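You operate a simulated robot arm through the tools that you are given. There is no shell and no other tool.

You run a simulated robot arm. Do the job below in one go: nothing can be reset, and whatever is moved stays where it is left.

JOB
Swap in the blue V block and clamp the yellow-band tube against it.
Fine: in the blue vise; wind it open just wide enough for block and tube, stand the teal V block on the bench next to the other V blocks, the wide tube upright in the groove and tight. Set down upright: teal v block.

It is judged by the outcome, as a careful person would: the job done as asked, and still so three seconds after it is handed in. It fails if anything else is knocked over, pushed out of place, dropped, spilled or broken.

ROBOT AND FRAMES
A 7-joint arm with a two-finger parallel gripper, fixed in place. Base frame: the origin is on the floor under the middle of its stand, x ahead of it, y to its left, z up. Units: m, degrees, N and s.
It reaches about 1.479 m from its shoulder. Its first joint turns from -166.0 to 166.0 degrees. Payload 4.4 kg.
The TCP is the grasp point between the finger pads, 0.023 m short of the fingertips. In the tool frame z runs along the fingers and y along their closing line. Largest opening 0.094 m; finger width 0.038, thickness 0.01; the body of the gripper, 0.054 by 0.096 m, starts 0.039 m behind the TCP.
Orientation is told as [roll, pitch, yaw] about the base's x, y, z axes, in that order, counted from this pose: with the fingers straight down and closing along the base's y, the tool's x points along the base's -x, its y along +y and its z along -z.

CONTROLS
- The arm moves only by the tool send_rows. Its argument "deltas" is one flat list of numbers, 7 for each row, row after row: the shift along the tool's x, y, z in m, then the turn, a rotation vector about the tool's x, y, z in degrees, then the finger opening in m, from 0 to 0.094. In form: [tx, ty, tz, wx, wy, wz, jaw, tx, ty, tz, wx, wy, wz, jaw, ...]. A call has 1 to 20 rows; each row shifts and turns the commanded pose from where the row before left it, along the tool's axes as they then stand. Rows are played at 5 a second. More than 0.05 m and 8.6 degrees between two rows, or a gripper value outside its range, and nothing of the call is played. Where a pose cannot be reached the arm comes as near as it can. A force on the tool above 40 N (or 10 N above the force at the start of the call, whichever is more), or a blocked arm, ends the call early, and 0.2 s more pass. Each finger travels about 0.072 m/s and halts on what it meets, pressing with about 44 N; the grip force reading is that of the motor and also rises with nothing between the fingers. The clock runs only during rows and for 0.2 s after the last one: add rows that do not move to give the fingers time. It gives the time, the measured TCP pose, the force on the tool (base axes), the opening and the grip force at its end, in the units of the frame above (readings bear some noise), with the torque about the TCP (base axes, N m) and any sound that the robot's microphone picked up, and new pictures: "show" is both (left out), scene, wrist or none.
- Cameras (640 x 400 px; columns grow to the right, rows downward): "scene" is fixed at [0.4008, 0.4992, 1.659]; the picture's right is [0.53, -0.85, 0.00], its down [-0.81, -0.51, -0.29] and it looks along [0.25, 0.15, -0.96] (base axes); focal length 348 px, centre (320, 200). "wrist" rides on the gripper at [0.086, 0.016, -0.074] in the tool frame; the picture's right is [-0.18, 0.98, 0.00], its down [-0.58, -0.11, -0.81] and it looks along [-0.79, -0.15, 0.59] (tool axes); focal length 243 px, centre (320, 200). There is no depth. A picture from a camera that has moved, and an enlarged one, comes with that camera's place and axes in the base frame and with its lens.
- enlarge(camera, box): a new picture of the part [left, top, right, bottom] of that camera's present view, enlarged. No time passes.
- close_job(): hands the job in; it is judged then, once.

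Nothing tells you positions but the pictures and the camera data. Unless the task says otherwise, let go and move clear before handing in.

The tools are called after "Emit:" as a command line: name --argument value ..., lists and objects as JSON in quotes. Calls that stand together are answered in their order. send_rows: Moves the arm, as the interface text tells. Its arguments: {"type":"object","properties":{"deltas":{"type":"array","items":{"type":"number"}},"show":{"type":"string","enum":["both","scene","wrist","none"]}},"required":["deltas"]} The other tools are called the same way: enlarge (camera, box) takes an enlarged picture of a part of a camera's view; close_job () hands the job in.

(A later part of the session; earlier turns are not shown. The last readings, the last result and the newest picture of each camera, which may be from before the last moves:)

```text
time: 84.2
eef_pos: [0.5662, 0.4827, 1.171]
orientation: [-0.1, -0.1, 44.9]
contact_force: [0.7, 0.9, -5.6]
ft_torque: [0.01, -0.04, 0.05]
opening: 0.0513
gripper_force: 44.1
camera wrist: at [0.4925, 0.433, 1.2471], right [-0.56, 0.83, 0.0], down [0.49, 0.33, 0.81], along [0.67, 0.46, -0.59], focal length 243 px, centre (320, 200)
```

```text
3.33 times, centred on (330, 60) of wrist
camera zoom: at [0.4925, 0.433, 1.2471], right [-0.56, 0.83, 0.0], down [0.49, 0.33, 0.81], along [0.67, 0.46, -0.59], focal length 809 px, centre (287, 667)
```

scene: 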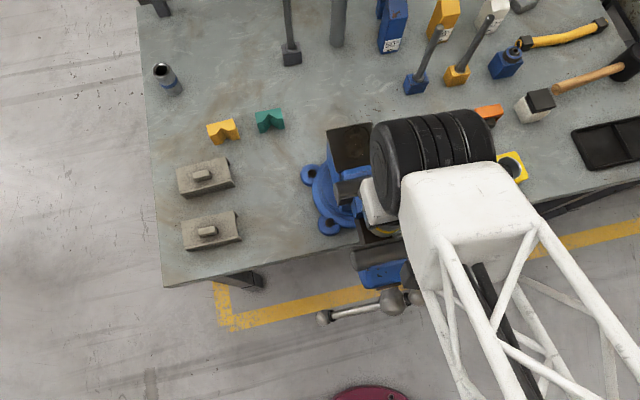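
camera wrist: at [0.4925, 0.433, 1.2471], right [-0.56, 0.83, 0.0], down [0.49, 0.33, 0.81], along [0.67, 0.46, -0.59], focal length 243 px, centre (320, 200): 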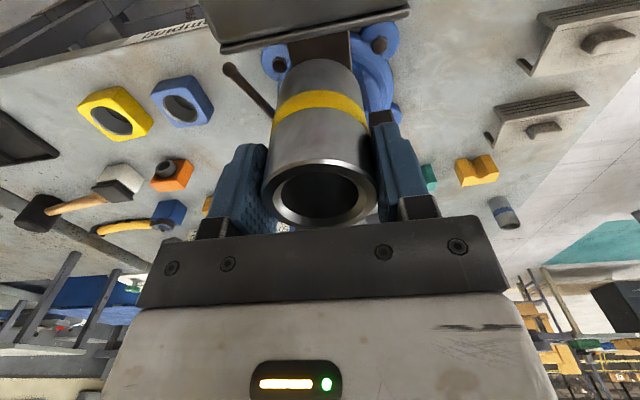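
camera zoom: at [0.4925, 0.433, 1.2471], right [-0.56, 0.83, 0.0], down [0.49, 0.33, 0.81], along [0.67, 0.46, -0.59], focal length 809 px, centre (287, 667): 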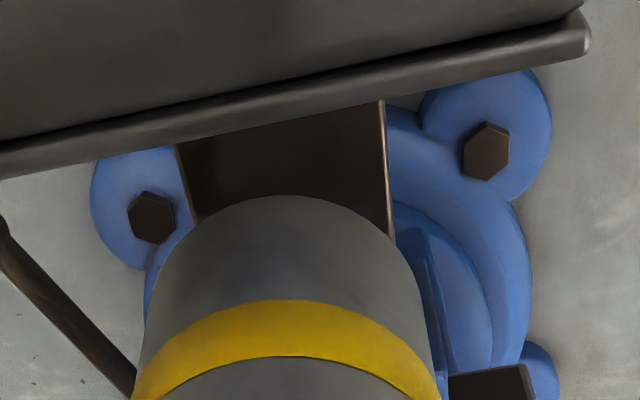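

Both gaps look like 4–5 mm. I'll lower in small steps, watching the force as the tube passes the block's top edge.

Emit:
send_rows --deltas '[0, 0, 0.005, 0, 0, 0, 0.042, 0, 0, 0.005, 0, 0, 0, 0.042, 0, 0, 0.005, 0, 0, 0, 0.042, 0, 0, 0.005, 0, 0, 0, 0.042]' --show "wrist"

```text
time: 85.2
eef_pos: [0.5667, 0.483, 1.1521]
orientation: [-0.1, -0.1, 45.0]
contact_force: [0.5, 0.0, -5.1]
ft_torque: [-0.01, 0.02, -0.03]
opening: 0.0516
gripper_force: 44.2
camera wrist: at [0.4927, 0.4337, 1.2271], right [-0.56, 0.83, 0.0], down [0.49, 0.33, 0.81], along [0.67, 0.46, -0.59], focal length 243 px, centre (320, 200)
```

wrist: 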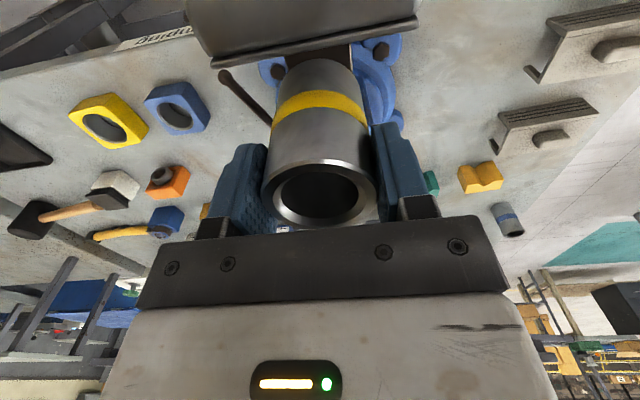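

Emit:
send_rows --deltas '[0, 0, 0.004, 0, 0, 0, 0.042, 0, 0, 0.004, 0, 0, 0, 0.042, 0, 0, 0.004, 0, 0, 0, 0.042]' --show "none"

Emit:
send_rows --deltas '[0, 0, 0.004, 0, 0, 0, 0.042, 0, 0, 0.004, 0, 0, 0, 0.042, 0, 0, 0.004, 0, 0, 0, 0.042]' --show "wrist"

```text
time: 86.0
eef_pos: [0.565, 0.4836, 1.1392]
orientation: [-0.1, -0.1, 45.0]
contact_force: [0.6, 0.0, -5.5]
ft_torque: [0.01, 0.04, 0.01]
opening: 0.0517
gripper_force: 44.3
```

```text
time: 86.8
eef_pos: [0.5656, 0.4835, 1.128]
orientation: [0.0, -0.2, 44.9]
contact_force: [-1.3, -0.1, -5.4]
ft_torque: [-0.01, 0.04, 0.02]
opening: 0.0511
gripper_force: 44.4
camera wrist: at [0.4925, 0.4337, 1.2033], right [-0.56, 0.83, 0.0], down [0.49, 0.33, 0.81], along [0.67, 0.46, -0.59], focal length 243 px, centre (320, 200)
```

wrist: 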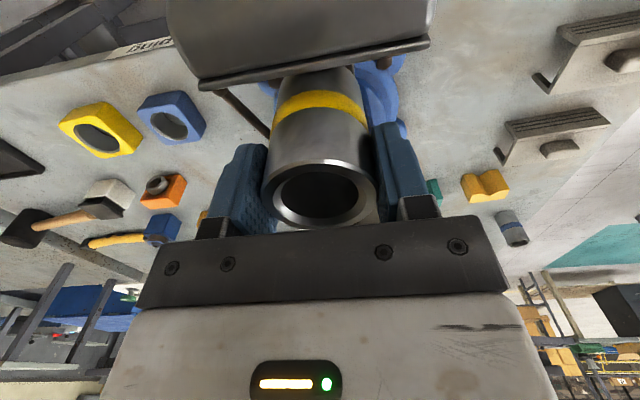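

The tube is down between the jaws without contact. I'm continuing toward the slide surface (expected at TCP z ≈ 1.097).

Emit:
send_rows --deltas '[0, 0, 0.004, 0, 0, 0, 0.042, 0, 0, 0.004, 0, 0, 0, 0.042, 0, 0, 0.004, 0, 0, 0, 0.042, 0, 0, 0.004, 0, 0, 0, 0.042, 0, 0, 0.004, 0, 0, 0, 0.042, 0, 0, 0.003, 0, 0, 0, 0.042]' --show "none"

Emit:
send_rows --deltas '[0, 0, 0.0015, 0, 0, 0, 0.042, 0, 0, 0.0015, 0, 0, 0, 0.042]' --show "none"

Emit:
send_rows --deltas '[0, 0, 0.0015, 0, 0, 0, 0.042, 0, 0, 0.0015, 0, 0, 0, 0.042]' --show "wrist"

```text
time: 88.2
eef_pos: [0.5656, 0.4828, 1.1044]
orientation: [-0.1, -0.2, 45.1]
contact_force: [0.4, -0.1, -5.2]
ft_torque: [0.0, 0.01, -0.01]
opening: 0.0512
gripper_force: 43.8
```

```text
time: 88.8
eef_pos: [0.5668, 0.4828, 1.1018]
orientation: [-0.1, 0.0, 45.0]
contact_force: [-0.4, 0.3, -5.0]
ft_torque: [0.0, -0.01, -0.02]
opening: 0.0513
gripper_force: 43.8
```

```text
time: 89.4
eef_pos: [0.5658, 0.4831, 1.0989]
orientation: [-0.2, -0.1, 45.0]
contact_force: [0.7, -0.3, -5.6]
ft_torque: [-0.02, 0.02, -0.01]
opening: 0.0514
gripper_force: 44.2
camera wrist: at [0.4929, 0.4339, 1.1744], right [-0.56, 0.83, 0.0], down [0.49, 0.33, 0.81], along [0.67, 0.46, -0.59], focal length 243 px, centre (320, 200)
```

wrist: 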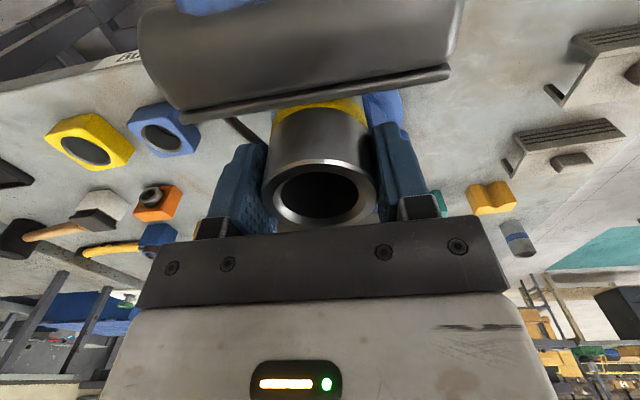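

Emit:
send_rows --deltas '[-0.001, 0, 0, 0, 0, 0, 0.042, -0.001, 0, 0, 0, 0, 0, 0.042, -0.001, 0, 0, 0, 0, 0, 0.042]' --show "none"

Emit:
send_rows --deltas '[-0.001, 0, 0, 0, 0, 0, 0.042, 0, 0, 0, 0, 0, 0, 0.042]' --show "none"

Emit:
send_rows --deltas '[-0.001, 0, 0, 0, 0, 0, 0.042, 0, 0, 0, 0, 0, 0, 0.042]' --show "none"

```text
time: 90.2
eef_pos: [0.5688, 0.4862, 1.0991]
orientation: [-0.1, -0.1, 44.9]
contact_force: [0.3, 0.7, -5.3]
ft_torque: [-0.02, -0.02, 0.0]
opening: 0.0516
gripper_force: 43.9
```

```text
time: 90.8
eef_pos: [0.5699, 0.4859, 1.0988]
orientation: [-0.1, 0.0, 45.0]
contact_force: [-0.2, 0.6, -5.2]
ft_torque: [0.02, 0.0, -0.02]
opening: 0.0515
gripper_force: 43.6
```

```text
time: 91.4
eef_pos: [0.5691, 0.4868, 1.0984]
orientation: [0.0, 0.0, 45.0]
contact_force: [-16.5, -12.9, -2.3]
ft_torque: [-0.3, 0.48, 0.03]
opening: 0.0513
gripper_force: 44.1
```

Contact with the groove after 5 mm. I'll relax half a millimetre and lower to the slide.

Emit:
send_rows --deltas '[0.0008, 0, 0, 0, 0, 0, 0.042, 0, 0, 0.0012, 0, 0, 0, 0.042, 0, 0, 0, 0, 0, 0, 0.042]' --show "none"

Emit:
send_rows --deltas '[0, 0, 0.0012, 0, 0, 0, 0.042, 0, 0, 0, 0, 0, 0, 0.042]' --show "none"

Emit:
send_rows --deltas '[0, 0, 0.001, 0, 0, 0, 0.042, 0, 0, 0, 0, 0, 0, 0.042]' --show "wrist"

```text
time: 92.2
eef_pos: [0.5702, 0.4871, 1.0988]
orientation: [-0.2, -0.2, 45.0]
contact_force: [-2.2, -0.3, -4.5]
ft_torque: [0.0, 0.11, 0.01]
opening: 0.0517
gripper_force: 44.2
```

```text
time: 92.8
eef_pos: [0.569, 0.4873, 1.0964]
orientation: [0.0, -0.1, 45.1]
contact_force: [0.5, -0.2, -5.9]
ft_torque: [0.02, 0.0, 0.02]
opening: 0.0513
gripper_force: 44.4
```

```text
time: 93.4
eef_pos: [0.5693, 0.4867, 1.0952]
orientation: [-0.1, -0.1, 45.0]
contact_force: [1.0, 0.2, -4.3]
ft_torque: [0.03, 0.02, -0.02]
opening: 0.0514
gripper_force: 44.3
camera wrist: at [0.4955, 0.4369, 1.1714], right [-0.56, 0.83, 0.0], down [0.49, 0.33, 0.81], along [0.67, 0.46, -0.59], focal length 243 px, centre (320, 200)
```

wrist: 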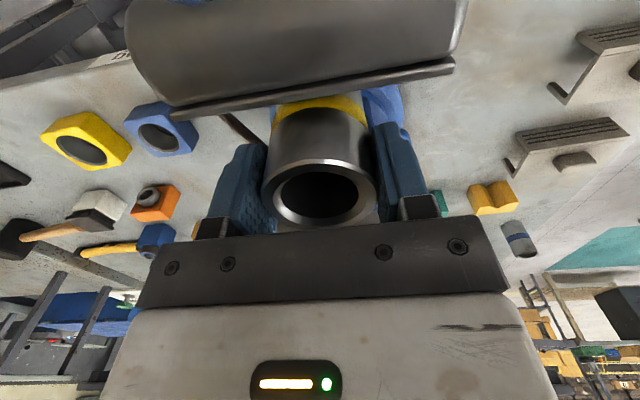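

Emit:
send_rows --deltas '[0, 0, 0.001, 0, 0, 0, 0.042, 0, 0, 0, 0, 0, 0, 0.042]' --show "none"

Emit:
send_rows --deltas '[0, 0, 0.001, 0, 0, 0, 0.042, 0, 0, 0, 0, 0, 0, 0.042]' --show "none"

Emit:
send_rows --deltas '[0, 0, 0.001, 0, 0, 0, 0.042, 0, 0, 0, 0, 0, 0, 0.042]' --show "none"

```text
time: 94.0
eef_pos: [0.5692, 0.4864, 1.0968]
orientation: [0.0, -0.4, 45.0]
contact_force: [-3.2, -3.9, 13.5]
ft_torque: [-0.27, 0.62, 0.04]
opening: 0.0513
gripper_force: 44.5
```

```text
time: 94.6
eef_pos: [0.5689, 0.4872, 1.096]
orientation: [-0.1, -0.4, 45.1]
contact_force: [-2.9, -0.4, 35.6]
ft_torque: [-0.07, 0.64, 0.28]
opening: 0.0517
gripper_force: 43.8
```

```text
time: 95.1
eef_pos: [0.5689, 0.486, 1.0947]
orientation: [-0.1, -0.4, 45.0]
contact_force: [-3.2, -1.2, 5.2]
ft_torque: [-0.32, 0.26, -0.04]
opening: 0.0514
gripper_force: 45.0
stopped in row 2: the force on the tool passed its limit at 47 N (the readings are from after the stop); the commanded pose is now the measured one
```

The tube rests on the slide in the groove. I'll release gently and rise.

Emit:
send_rows --deltas '[0, 0, 0, 0, 0, 0, 0.054, 0, 0, 0, 0, 0, 0, 0.06, 0, 0, 0, 0, 0, 0, 0.07, 0, 0, 0, 0, 0, 0, 0.08, 0, 0, 0, 0, 0, 0, 0.085, 0, 0, -0.015, 0, 0, 0, 0.085, 0, 0, -0.03, 0, 0, 0, 0.085, 0, 0, -0.04, 0, 0, 0, 0.085, 0, 0, -0.04, 0, 0, 0, 0.085, 0, 0, -0.02, 0, 0, 0, 0.085]' --show "both"

Emit:
enlarge --camera "wrist" --box '[220, 0, 440, 160]'

Emit:
enlarge --camera "scene" --box '[330, 170, 430, 260]'

```text
time: 97.3
eef_pos: [0.5686, 0.4854, 1.2404]
orientation: [-0.1, -0.3, 45.0]
contact_force: [-0.3, 0.3, -0.5]
ft_torque: [0.03, -0.03, -0.01]
opening: 0.0849
gripper_force: 0.1
camera wrist: at [0.4952, 0.4365, 1.3161], right [-0.56, 0.83, 0.0], down [0.48, 0.33, 0.81], along [0.67, 0.46, -0.59], focal length 243 px, centre (320, 200)
```

scene: 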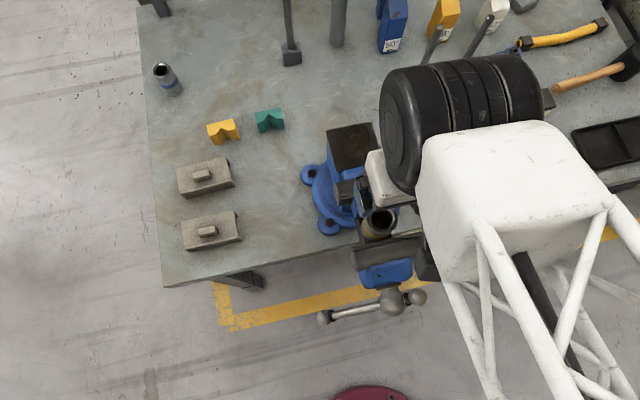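
wrist: 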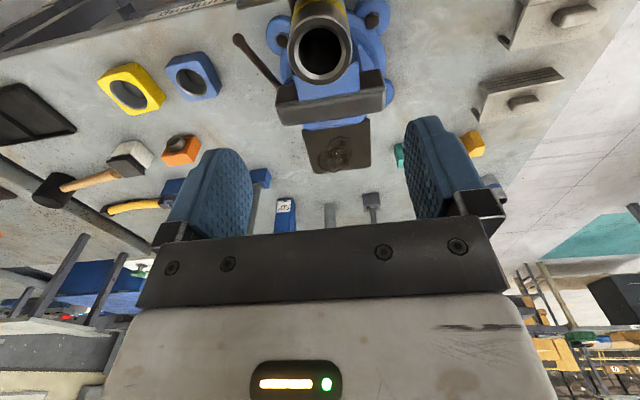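

```text
2.50 times, centred on (330, 80) of wrist
camera zoom: at [0.4952, 0.4365, 1.3161], right [-0.56, 0.83, 0.0], down [0.48, 0.33, 0.81], along [0.67, 0.46, -0.59], focal length 606 px, centre (295, 500)
```

zoom: 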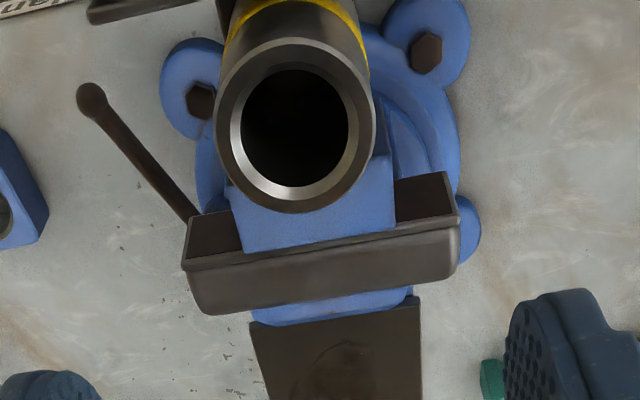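

```text
4.44 times, centred on (380, 215) of scene
camera zoom: at [0.4008, 0.4992, 1.659], right [0.53, -0.85, 0.0], down [-0.81, -0.51, -0.29], along [0.25, 0.15, -0.96], focal length 1548 px, centre (53, 133)
```

zoom: 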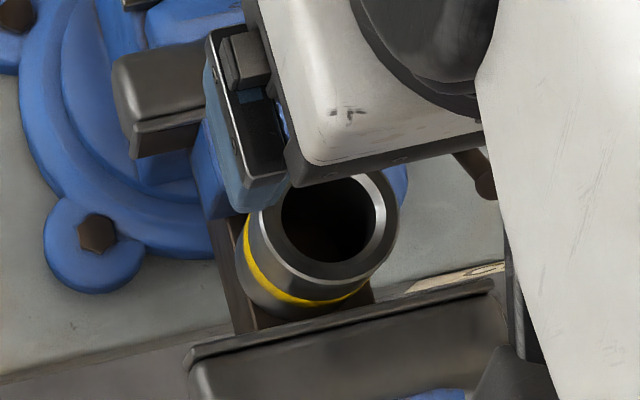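

Tube and block stand as intended. Now I'll go back to the crank ball, which is low on the left at about [0.381, 0.484, 0.908], to wind the vise shut.

Emit:
send_rows --deltas '[0.0267, 0.0344, 0, 0, 0, 0, 0.08, 0.0267, 0.0344, 0, 0, 0, 0, 0.08, 0.0267, 0.0344, 0, 0, 0, 0, 0.08, 0.0267, 0.0344, 0, 0, 0, 0, 0.08, 0.0267, 0.0344, 0, 0, 0, 0, 0.08, 0, 0, 0, 0, 0, 8.2, 0.07, 0, 0, 0, 0, 0, 8.2, 0.07, 0, 0, 0, 0, 0, 8.2, 0.07, 0, 0, 0, 0, 0, 8.2, 0.07, 0, 0, 0, 0, 0, 8.2, 0.07, 0, 0, 0, 0, 0, 8.2, 0.07, 0, 0, 0, 0, 0, 8.2, 0.07, 0, 0, 0, 0, 0, 8.2, 0.07, 0, 0, 0, 0, 0, 8.2, 0.07, 0, 0, 0, 0, 0, 8.2, 0.07, 0, 0, 0, 0, 0, 8.0, 0.07]' --show "both"

Emit:
enlarge --camera "wrist" --box '[260, 0, 460, 200]'

Emit:
enlarge --camera "scene" --box '[320, 170, 440, 320]'

```text
time: 100.7
eef_pos: [0.3523, 0.5134, 1.2387]
orientation: [0.2, -0.1, -45.1]
contact_force: [0.4, -0.7, 0.1]
ft_torque: [-0.01, 0.0, 0.03]
opening: 0.0701
gripper_force: 0.1
camera wrist: at [0.3019, 0.5859, 1.3151], right [0.83, 0.56, 0.01], down [0.33, -0.49, 0.81], along [0.46, -0.66, -0.59], focal length 243 px, centre (320, 200)
```

scene: 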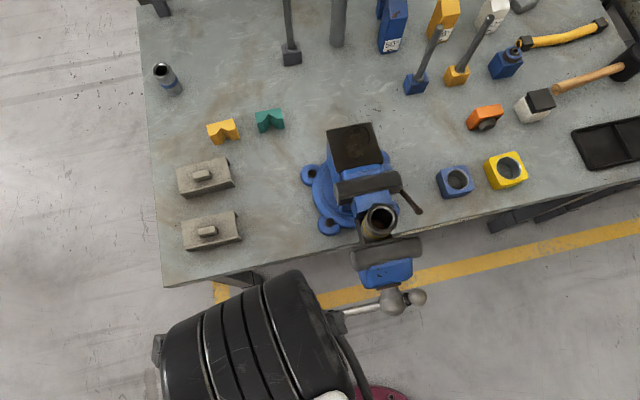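
wrist: 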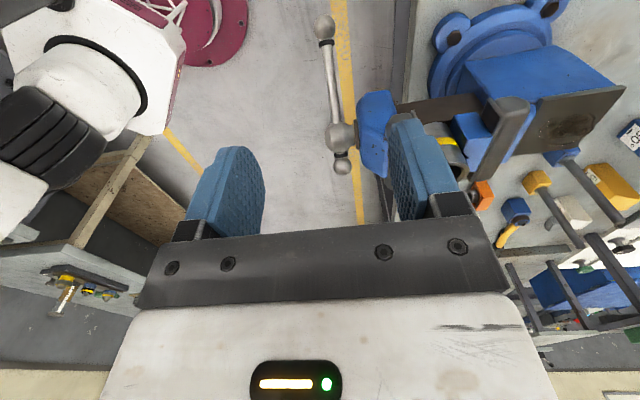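

```text
2.00 times, centred on (360, 100) of wrist
camera zoom: at [0.3019, 0.5859, 1.3151], right [0.83, 0.56, 0.01], down [0.33, -0.49, 0.81], along [0.46, -0.66, -0.59], focal length 485 px, centre (240, 400)
```

zoom: 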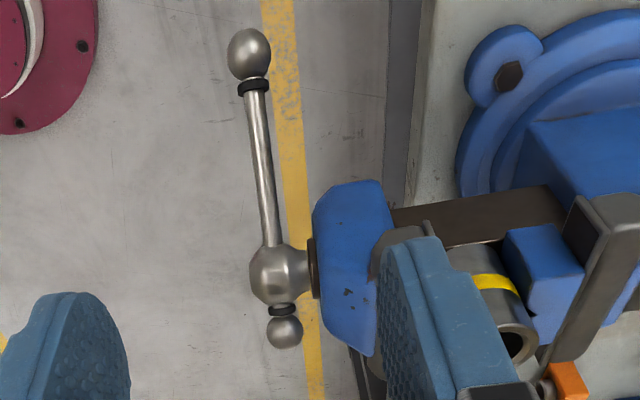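

```text
2.67 times, centred on (380, 245) of scene
camera zoom: at [0.4008, 0.4992, 1.659], right [0.53, -0.85, 0.0], down [-0.81, -0.51, -0.29], along [0.25, 0.15, -0.96], focal length 929 px, centre (160, 80)
```

zoom: 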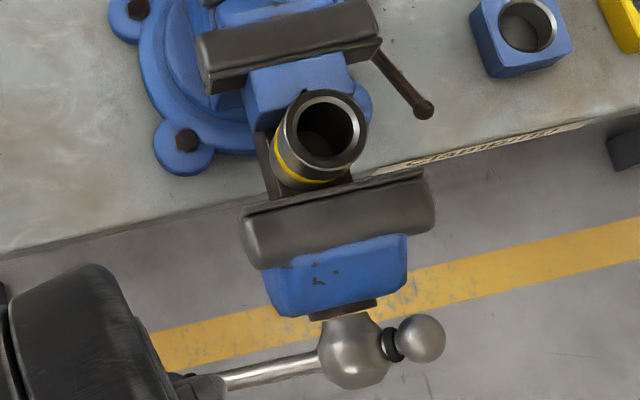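

Emit:
send_rows --deltas '[0, 0, 0.05, 0, 0, 0, 0.07, 0, 0, 0.05, 0, 0, 0, 0.07, 0, 0, 0.05, 0, 0, 0, 0.07, 0, 0, 0.05, 0, 0, 0, 0.07, 0, 0, 0.05, 0, 0, 0, 0.07, -0.02, 0, 0.045, 0, 0, 0, 0.07, -0.0204, 0, 0.036, 0, 0, 0, 0.07, 0, 0, 0, 0, 0, 0, 0.07]' --show "both"

Emit:
enlarge --camera "wrist" --box '[200, 60, 460, 240]'

```text
time: 102.5
eef_pos: [0.383, 0.4863, 0.9085]
orientation: [0.2, -0.1, -45.0]
contact_force: [-0.4, -0.8, 0.3]
ft_torque: [-0.01, -0.03, -0.01]
opening: 0.07
gripper_force: 0.2
camera wrist: at [0.3326, 0.5583, 0.984], right [0.83, 0.56, 0.01], down [0.33, -0.49, 0.81], along [0.46, -0.66, -0.59], focal length 243 px, centre (320, 200)
```

scene: 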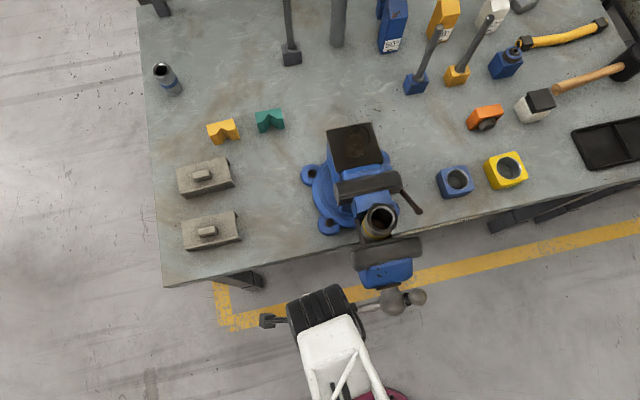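
wrist: 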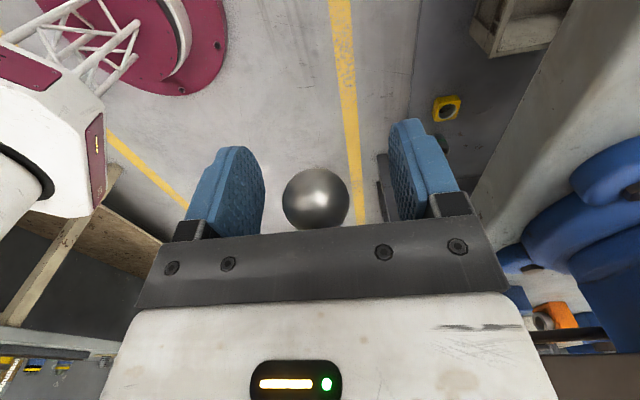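

```text
2.22 times, centred on (330, 150) of wrist
camera zoom: at [0.3326, 0.5583, 0.984], right [0.83, 0.56, 0.01], down [0.33, -0.49, 0.81], along [0.46, -0.66, -0.59], focal length 539 px, centre (298, 311)
```

zoom: 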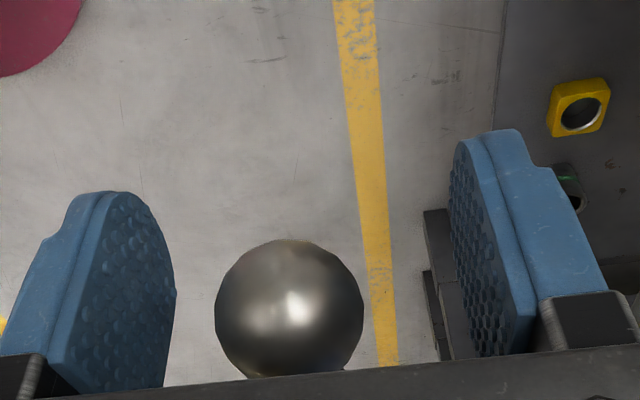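

Emit:
send_rows --deltas '[-0.005, -0.0025, -0.005, 0, 0, 0, 0.07, 0, 0, 0, 0, 0, 0, 0.055, 0, 0, 0, 0, 0, 0, 0.042, 0, 0, 0, 0, 0, 0, 0.034, 0, 0, 0, 0, 0, 0, 0.028, 0, 0, 0, 0, 0, 0, 0.028]' --show "wrist"

Emit:
enlarge --camera "wrist" --box '[200, 60, 460, 240]'

```text
time: 103.9
eef_pos: [0.385, 0.4795, 0.9138]
orientation: [0.2, -0.1, -44.9]
contact_force: [2.8, 1.9, -2.0]
ft_torque: [0.06, 0.0, 0.02]
opening: 0.0315
gripper_force: 45.2
camera wrist: at [0.3341, 0.5531, 0.9891], right [0.83, 0.56, 0.01], down [0.33, -0.49, 0.81], along [0.46, -0.66, -0.59], focal length 243 px, centre (320, 200)
```

wrist: 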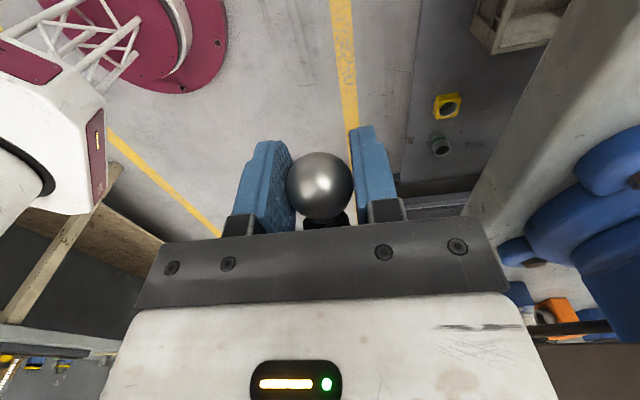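

```text
2.22 times, centred on (330, 150) of wrist
camera zoom: at [0.3341, 0.5531, 0.9891], right [0.83, 0.56, 0.01], down [0.33, -0.49, 0.81], along [0.46, -0.66, -0.59], focal length 539 px, centre (298, 311)
```

zoom: 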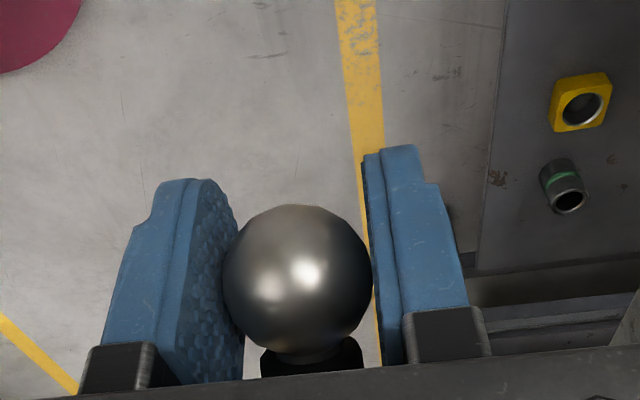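

The ball is gripped. I'll wind clockwise (closing), following the arc (centre lateral 0.059, z 1.005, r 0.153) with about 0.7 mm of axial advance per 10°.

Emit:
send_rows --deltas '[0.0137, 0.0007, -0.0229, 0, 0, 0, 0.028, 0.0096, 0.0007, -0.0249, 0, 0, 0, 0.028, 0.0051, 0.0007, -0.0262, 0, 0, 0, 0.028, 0, 0, 0, 0, 0, 0, 0.028]' --show "both"

Emit:
enlarge --camera "scene" --box '[330, 170, 430, 260]'

```text
time: 104.9
eef_pos: [0.3648, 0.5027, 0.9868]
orientation: [0.2, -0.2, -44.9]
contact_force: [16.6, 10.9, -8.6]
ft_torque: [0.7, 0.84, 0.04]
opening: 0.0314
gripper_force: 44.3
camera wrist: at [0.3147, 0.5753, 1.0634], right [0.83, 0.56, 0.01], down [0.33, -0.49, 0.81], along [0.46, -0.66, -0.59], focal length 243 px, centre (320, 200)
```

scene: 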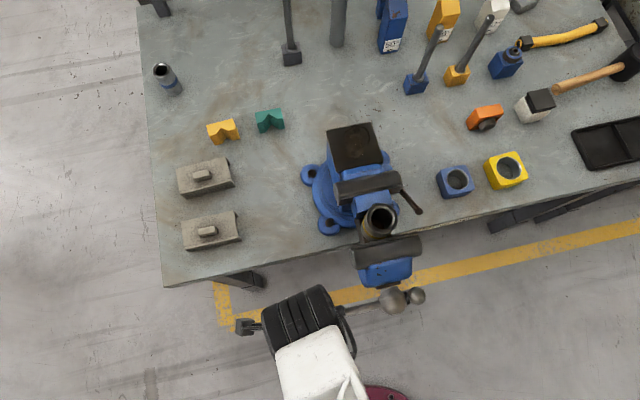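
wrist: 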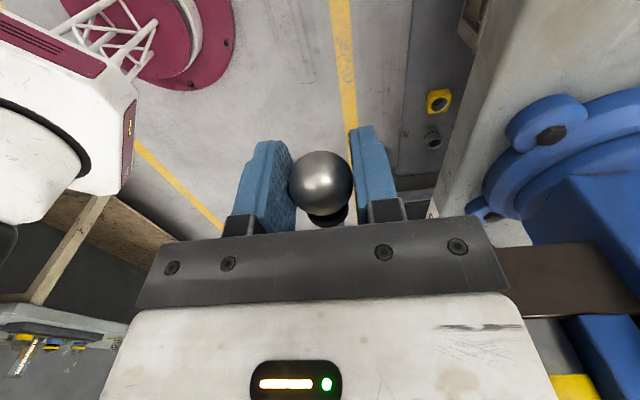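

```text
4.44 times, centred on (380, 215) of scene
camera zoom: at [0.4008, 0.4992, 1.659], right [0.53, -0.85, 0.0], down [-0.81, -0.51, -0.29], along [0.25, 0.15, -0.96], focal length 1548 px, centre (53, 133)
```

zoom: 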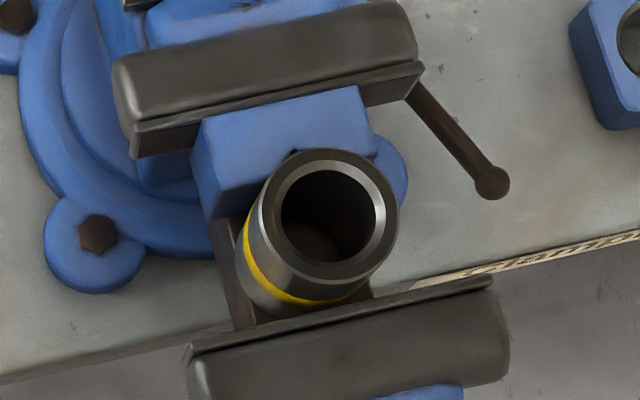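

Emit:
send_rows --deltas '[0.0005, 0.0018, -0.0267, 0, 0, 0, 0.028, -0.0042, 0.0008, -0.0263, 0, 0, 0, 0.028, -0.0087, 0.0008, -0.0252, 0, 0, 0, 0.028, 0, 0, 0, 0, 0, 0, 0.028]' --show "both"

Emit:
enlarge --camera "scene" --box '[330, 170, 430, 260]'

```text
time: 105.9
eef_pos: [0.3762, 0.496, 1.0659]
orientation: [0.3, -0.1, -45.0]
contact_force: [4.7, 5.4, 7.3]
ft_torque: [-0.69, -0.67, 0.07]
opening: 0.0321
gripper_force: 45.0
camera wrist: at [0.3256, 0.5677, 1.1422], right [0.83, 0.56, 0.01], down [0.33, -0.49, 0.81], along [0.46, -0.66, -0.59], focal length 243 px, centre (320, 200)
```

scene: 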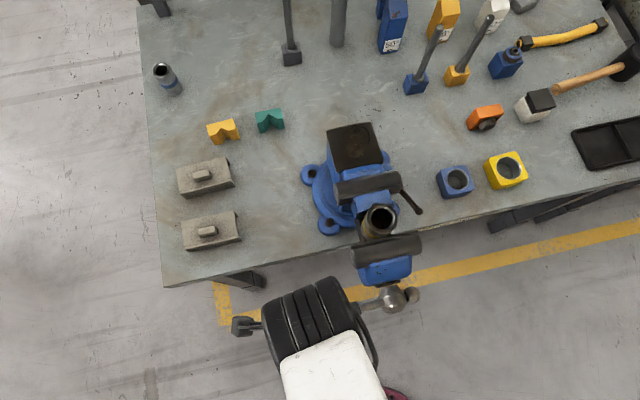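
wrist: 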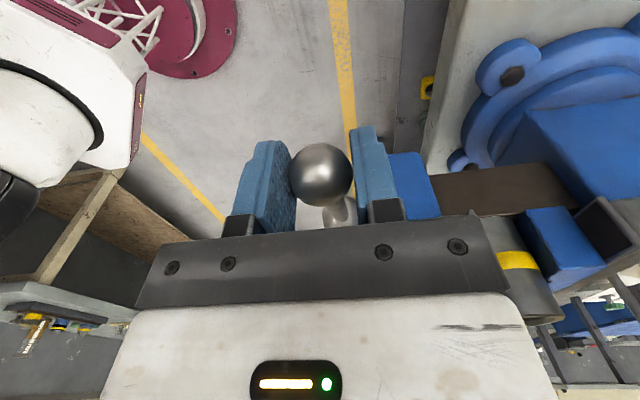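

```text
4.44 times, centred on (380, 215) of scene
camera zoom: at [0.4008, 0.4992, 1.659], right [0.53, -0.85, 0.0], down [-0.81, -0.51, -0.29], along [0.25, 0.15, -0.96], focal length 1548 px, centre (53, 133)
```

zoom: 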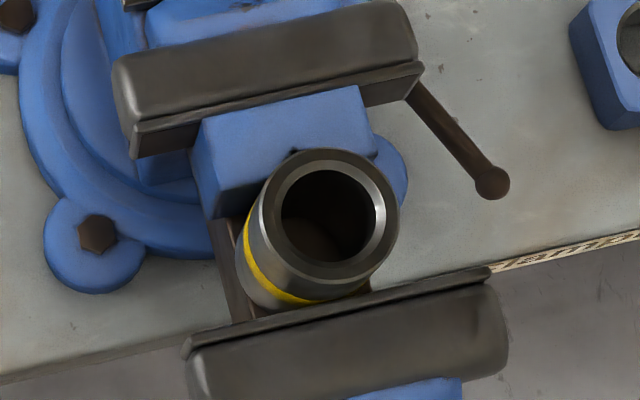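

Emit:
send_rows --deltas '[-0.0145, 0.0012, -0.024, 0, 0, 0, 0.028, -0.0169, 0.0008, -0.0209, 0, 0, 0, 0.028, 0, 0, 0, 0, 0, 0, 0.028]' --show "both"

Emit:
enlarge --camera "scene" --box '[330, 170, 430, 260]'

```text
time: 106.7
eef_pos: [0.3992, 0.4746, 1.1102]
orientation: [0.2, 0.0, -45.0]
contact_force: [-16.1, -4.6, -9.6]
ft_torque: [0.75, 1.12, 0.08]
opening: 0.0314
gripper_force: 45.3
camera wrist: at [0.3486, 0.5465, 1.1851], right [0.82, 0.57, 0.0], down [0.33, -0.49, 0.81], along [0.46, -0.66, -0.59], focal length 243 px, centre (320, 200)
```

scene: 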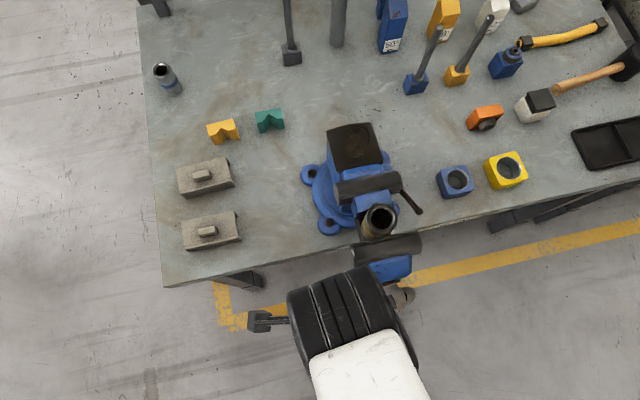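
wrist: 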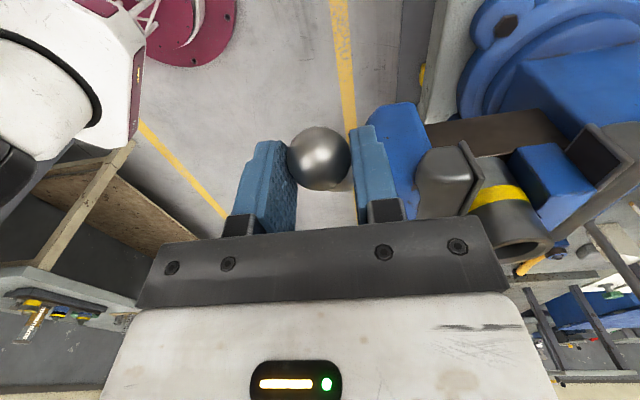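

```text
4.44 times, centred on (380, 215) of scene
camera zoom: at [0.4008, 0.4992, 1.659], right [0.53, -0.85, 0.0], down [-0.81, -0.51, -0.29], along [0.25, 0.15, -0.96], focal length 1548 px, centre (53, 133)
```

zoom: 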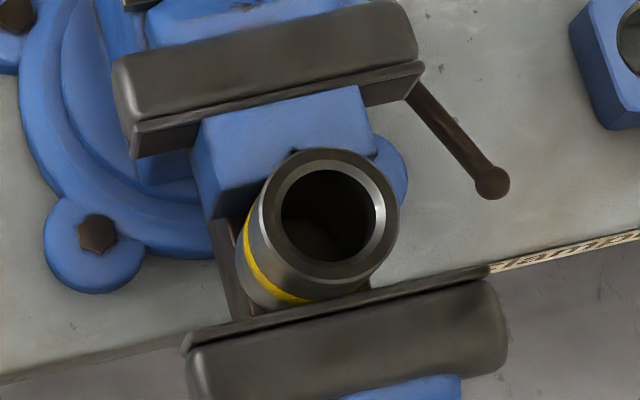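

Emit:
enlarge --camera "wrist" --box '[400, 90, 640, 290]'

```text
2.00 times, centred on (520, 190) of wrist
camera zoom: at [0.3486, 0.5465, 1.1851], right [0.82, 0.57, 0.0], down [0.33, -0.49, 0.81], along [0.46, -0.66, -0.59], focal length 485 px, centre (-80, 220)
```

zoom: 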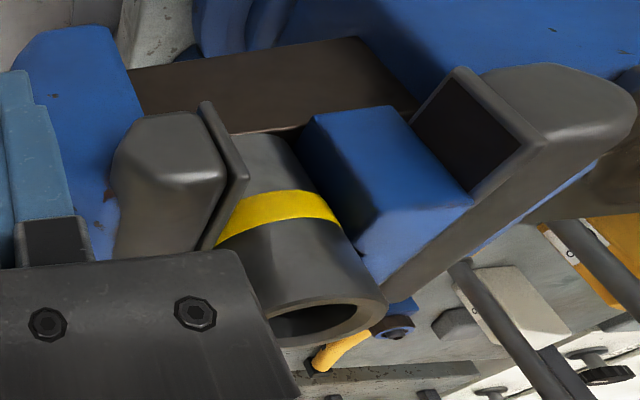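

The jaw now touches the tube, tube against block, block against fixed jaw. The ball has crept toward the fingertips, so I'll regrip it centrally before tightening.

Emit:
send_rows --deltas '[0, 0, 0, 0, 0, 0, 0.04, 0, 0, 0, 0, 0, 0, 0.05, 0.0053, -0.001, 0.011, 0, 0, 0, 0.05, 0, 0, 0, 0, 0, 0, 0.04, 0, 0, 0, 0, 0, 0, 0.03, 0, 0, 0, 0, 0, 0, 0.026, 0, 0, 0, 0, 0, 0, 0.026]' --show "both"

Emit:
enlarge --camera "scene" --box '[330, 170, 430, 260]'

```text
time: 108.3
eef_pos: [0.3948, 0.4767, 1.0991]
orientation: [0.4, -0.1, -45.1]
contact_force: [2.2, -1.1, 1.6]
ft_torque: [-0.25, -0.37, -0.09]
opening: 0.0315
gripper_force: 44.4
camera wrist: at [0.3446, 0.5502, 1.1751], right [0.83, 0.56, 0.01], down [0.33, -0.49, 0.81], along [0.46, -0.66, -0.59], focal length 243 px, centre (320, 200)
```

scene: 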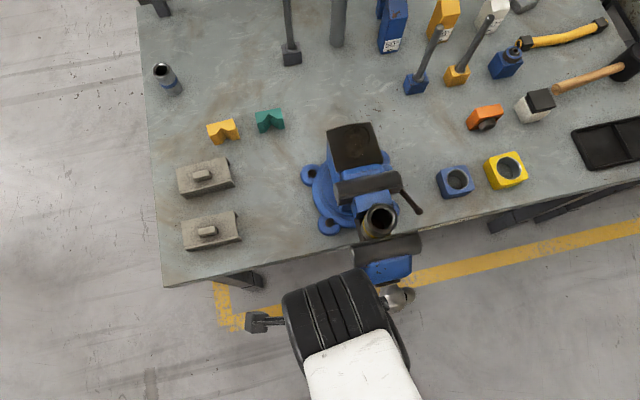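
wrist: 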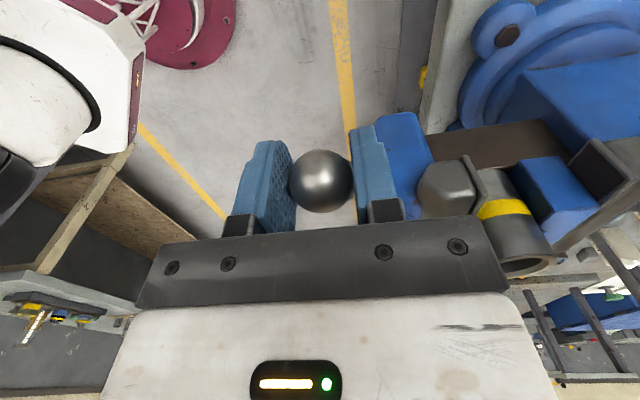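

```text
4.44 times, centred on (380, 215) of scene
camera zoom: at [0.4008, 0.4992, 1.659], right [0.53, -0.85, 0.0], down [-0.81, -0.51, -0.29], along [0.25, 0.15, -0.96], focal length 1548 px, centre (53, 133)
```

zoom: 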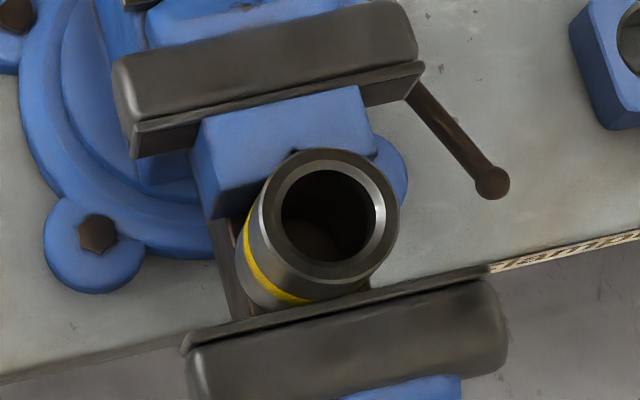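

Emit:
send_rows --deltas '[-0.0031, 0.0003, -0.0039, 0, 0, 0, 0.026, -0.0032, 0.0003, -0.0038, 0, 0, 0, 0.026, 0, 0, 0, 0, 0, 0, 0.026]' --show "wrist"

Emit:
enlarge --camera "wrist" --box '[400, 90, 640, 290]'

```text
time: 109.1
eef_pos: [0.4004, 0.474, 1.1059]
orientation: [0.1, -0.1, -44.9]
contact_force: [-6.1, -0.4, -13.3]
ft_torque: [0.86, 0.98, 0.01]
opening: 0.0316
gripper_force: 45.2
camera wrist: at [0.3492, 0.5458, 1.1823], right [0.83, 0.56, 0.0], down [0.33, -0.49, 0.81], along [0.46, -0.66, -0.59], focal length 243 px, centre (320, 200)
```

wrist: 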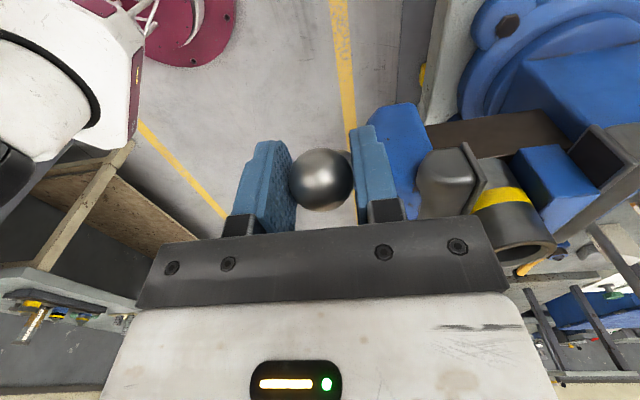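

```text
2.00 times, centred on (520, 190) of wrist
camera zoom: at [0.3492, 0.5458, 1.1823], right [0.83, 0.56, 0.0], down [0.33, -0.49, 0.81], along [0.46, -0.66, -0.59], focal length 485 px, centre (-80, 220)
```

zoom: 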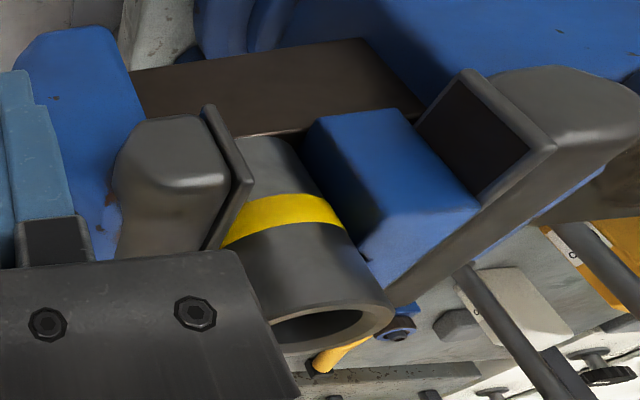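

The crank is still turning with only light resistance. I'll continue winding.

Emit:
send_rows --deltas '[-0.0047, 0.0002, -0.0047, 0, 0, 0, 0.026, -0.0046, 0.0002, -0.0046, 0, 0, 0, 0.026, -0.005, 0.0002, -0.0043, 0, 0, 0, 0.026, 0, 0, 0, 0, 0, 0, 0.026]' --show "both"

Emit:
enlarge --camera "scene" --box '[330, 170, 430, 260]'

```text
time: 110.1
eef_pos: [0.4107, 0.4627, 1.12]
orientation: [0.2, -0.1, -44.9]
contact_force: [-26.9, -20.0, -13.2]
ft_torque: [0.79, 1.03, -0.02]
opening: 0.0318
gripper_force: 45.3
camera wrist: at [0.3595, 0.5357, 1.196], right [0.83, 0.56, 0.0], down [0.33, -0.49, 0.81], along [0.46, -0.66, -0.59], focal length 243 px, centre (320, 200)
```

scene: 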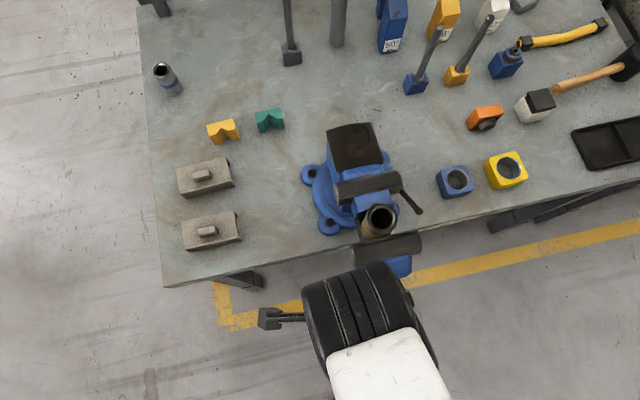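
wrist: 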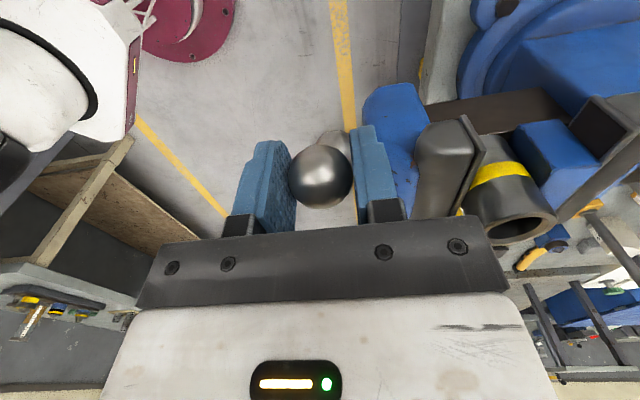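

```text
4.44 times, centred on (380, 215) of scene
camera zoom: at [0.4008, 0.4992, 1.659], right [0.53, -0.85, 0.0], down [-0.81, -0.51, -0.29], along [0.25, 0.15, -0.96], focal length 1548 px, centre (53, 133)
```

zoom: 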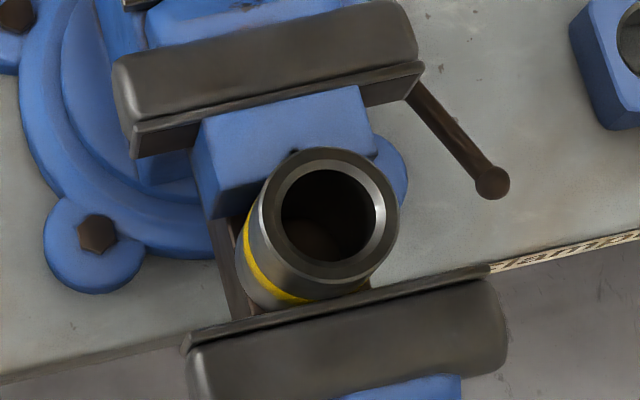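

The jaw has stopped advancing while the crank still turns, so it is bearing on the tube. I'll relieve the axial push and keep tightening.

Emit:
send_rows --deltas '[0, -0.0025, 0, 0, 0, 0, 0.026, -0.0051, 0, -0.0042, 0, 0, 0, 0.026, -0.0051, 0, -0.004, 0, 0, 0, 0.026, 0, 0, 0, 0, 0, 0, 0.026]' --show "wrist"

Emit:
enlarge --camera "wrist" --box '[380, 80, 640, 260]'

```text
time: 111.1
eef_pos: [0.4167, 0.455, 1.1299]
orientation: [0.4, -0.2, -45.0]
contact_force: [14.1, 13.1, 3.5]
ft_torque: [-0.08, -0.32, -0.01]
opening: 0.0344
gripper_force: 9.9
camera wrist: at [0.3656, 0.5272, 1.2058], right [0.83, 0.56, 0.01], down [0.33, -0.49, 0.81], along [0.46, -0.66, -0.59], focal length 243 px, centre (320, 200)
```

wrist: 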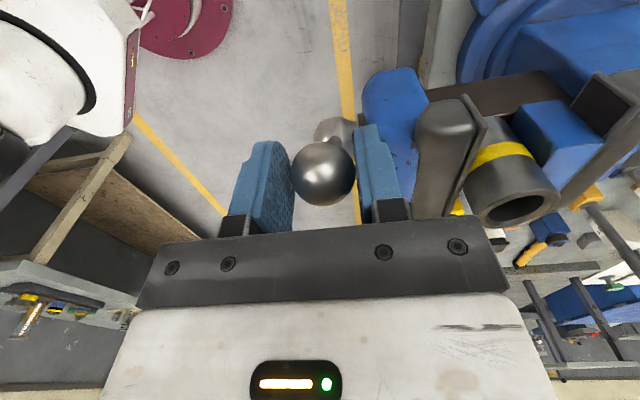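

```text
2.22 times, centred on (510, 170) of wrist
camera zoom: at [0.3656, 0.5272, 1.2058], right [0.83, 0.56, 0.01], down [0.33, -0.49, 0.81], along [0.46, -0.66, -0.59], focal length 539 px, centre (-102, 267)
```

zoom: 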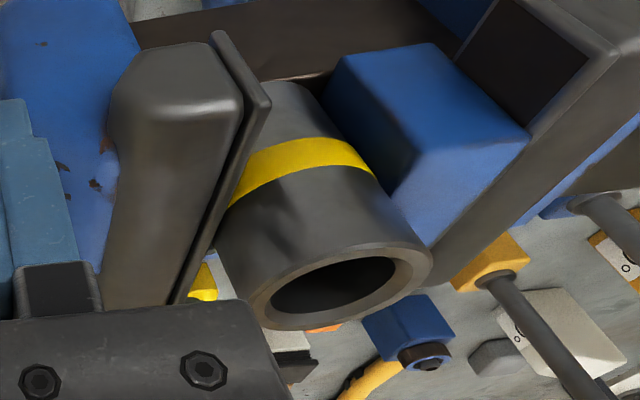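

Measured consistently from the scene camera, the jaw is still about 3–4 mm short of the tube, so more winding is needed. I'm continuing along the arc.

Emit:
send_rows --deltas '[-0.0098, 0.0014, -0.0061, 0, 0, 0, 0.026, -0.0098, 0.0004, -0.0053, 0, 0, 0, 0.026, -0.0123, 0.0004, -0.005, 0, 0, 0, 0.026, 0, 0, 0, 0, 0, 0, 0.026]' --show "both"

Emit:
enlarge --camera "scene" --box '[330, 170, 430, 260]'

```text
time: 112.1
eef_pos: [0.4389, 0.4344, 1.1459]
orientation: [0.2, -0.2, -44.9]
contact_force: [-18.5, -3.5, -3.2]
ft_torque: [0.81, 1.12, 0.14]
opening: 0.0314
gripper_force: 44.9
camera wrist: at [0.3891, 0.5062, 1.2205], right [0.82, 0.57, 0.0], down [0.33, -0.49, 0.81], along [0.46, -0.66, -0.59], focal length 243 px, centre (320, 200)
```

scene: 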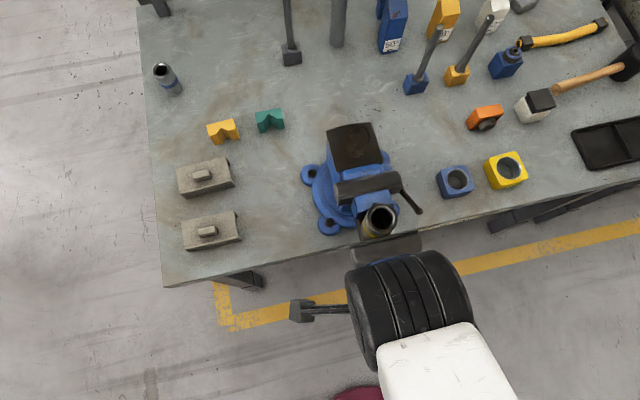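
wrist: 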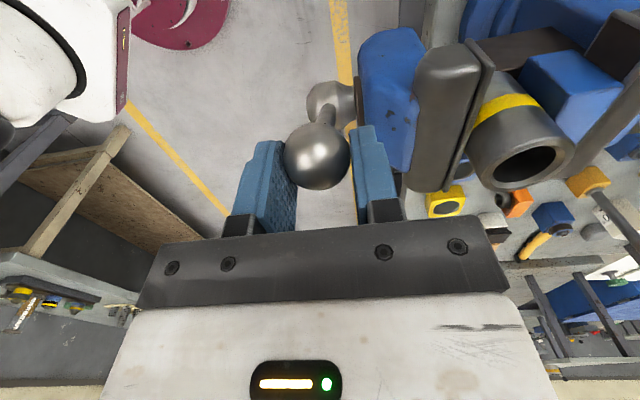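

```text
4.44 times, centred on (380, 215) of scene
camera zoom: at [0.4008, 0.4992, 1.659], right [0.53, -0.85, 0.0], down [-0.81, -0.51, -0.29], along [0.25, 0.15, -0.96], focal length 1548 px, centre (53, 133)
```

zoom: 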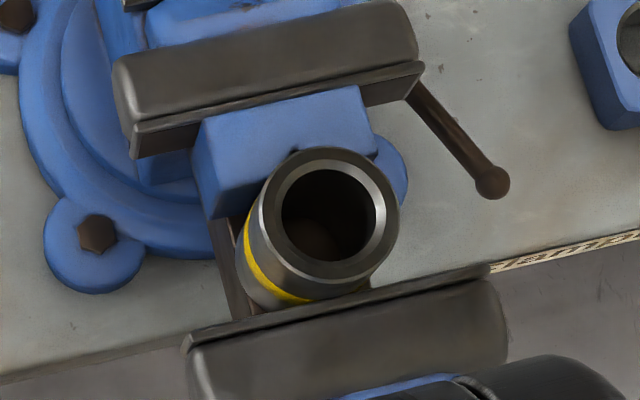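

Emit:
enlarge --camera "scene" --box '[360, 215, 410, 255]'

Emit:
enlarge --camera "wrist" --box '[400, 30, 620, 210]'

```text
10.00 times, centred on (385, 235) of scene
camera zoom: at [0.4008, 0.4992, 1.659], right [0.53, -0.85, 0.0], down [-0.81, -0.51, -0.29], along [0.25, 0.15, -0.96], focal length 3483 px, centre (-330, -150)
```

zoom: 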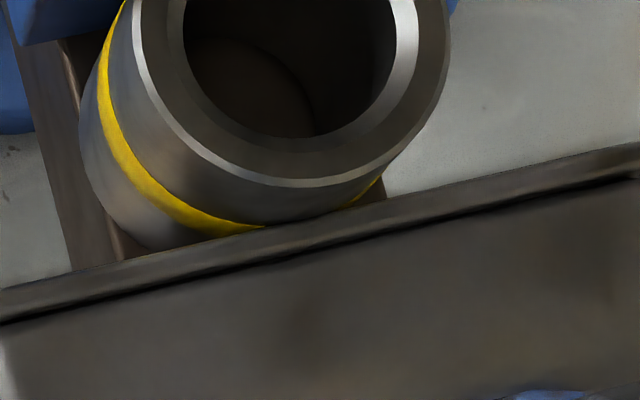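

```text
2.22 times, centred on (510, 120) of wrist
camera zoom: at [0.3891, 0.5062, 1.2205], right [0.82, 0.57, 0.0], down [0.33, -0.49, 0.81], along [0.46, -0.66, -0.59], focal length 539 px, centre (-102, 378)
```

zoom: 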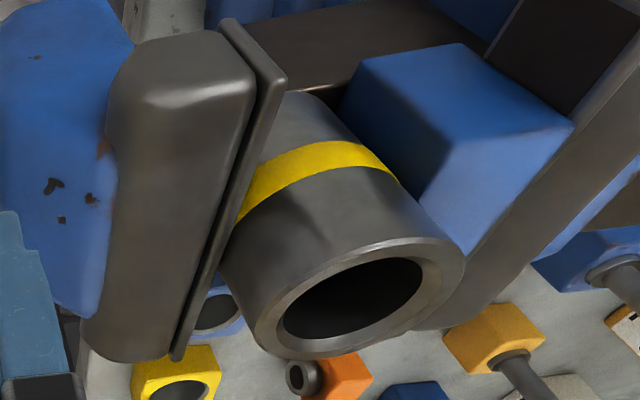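

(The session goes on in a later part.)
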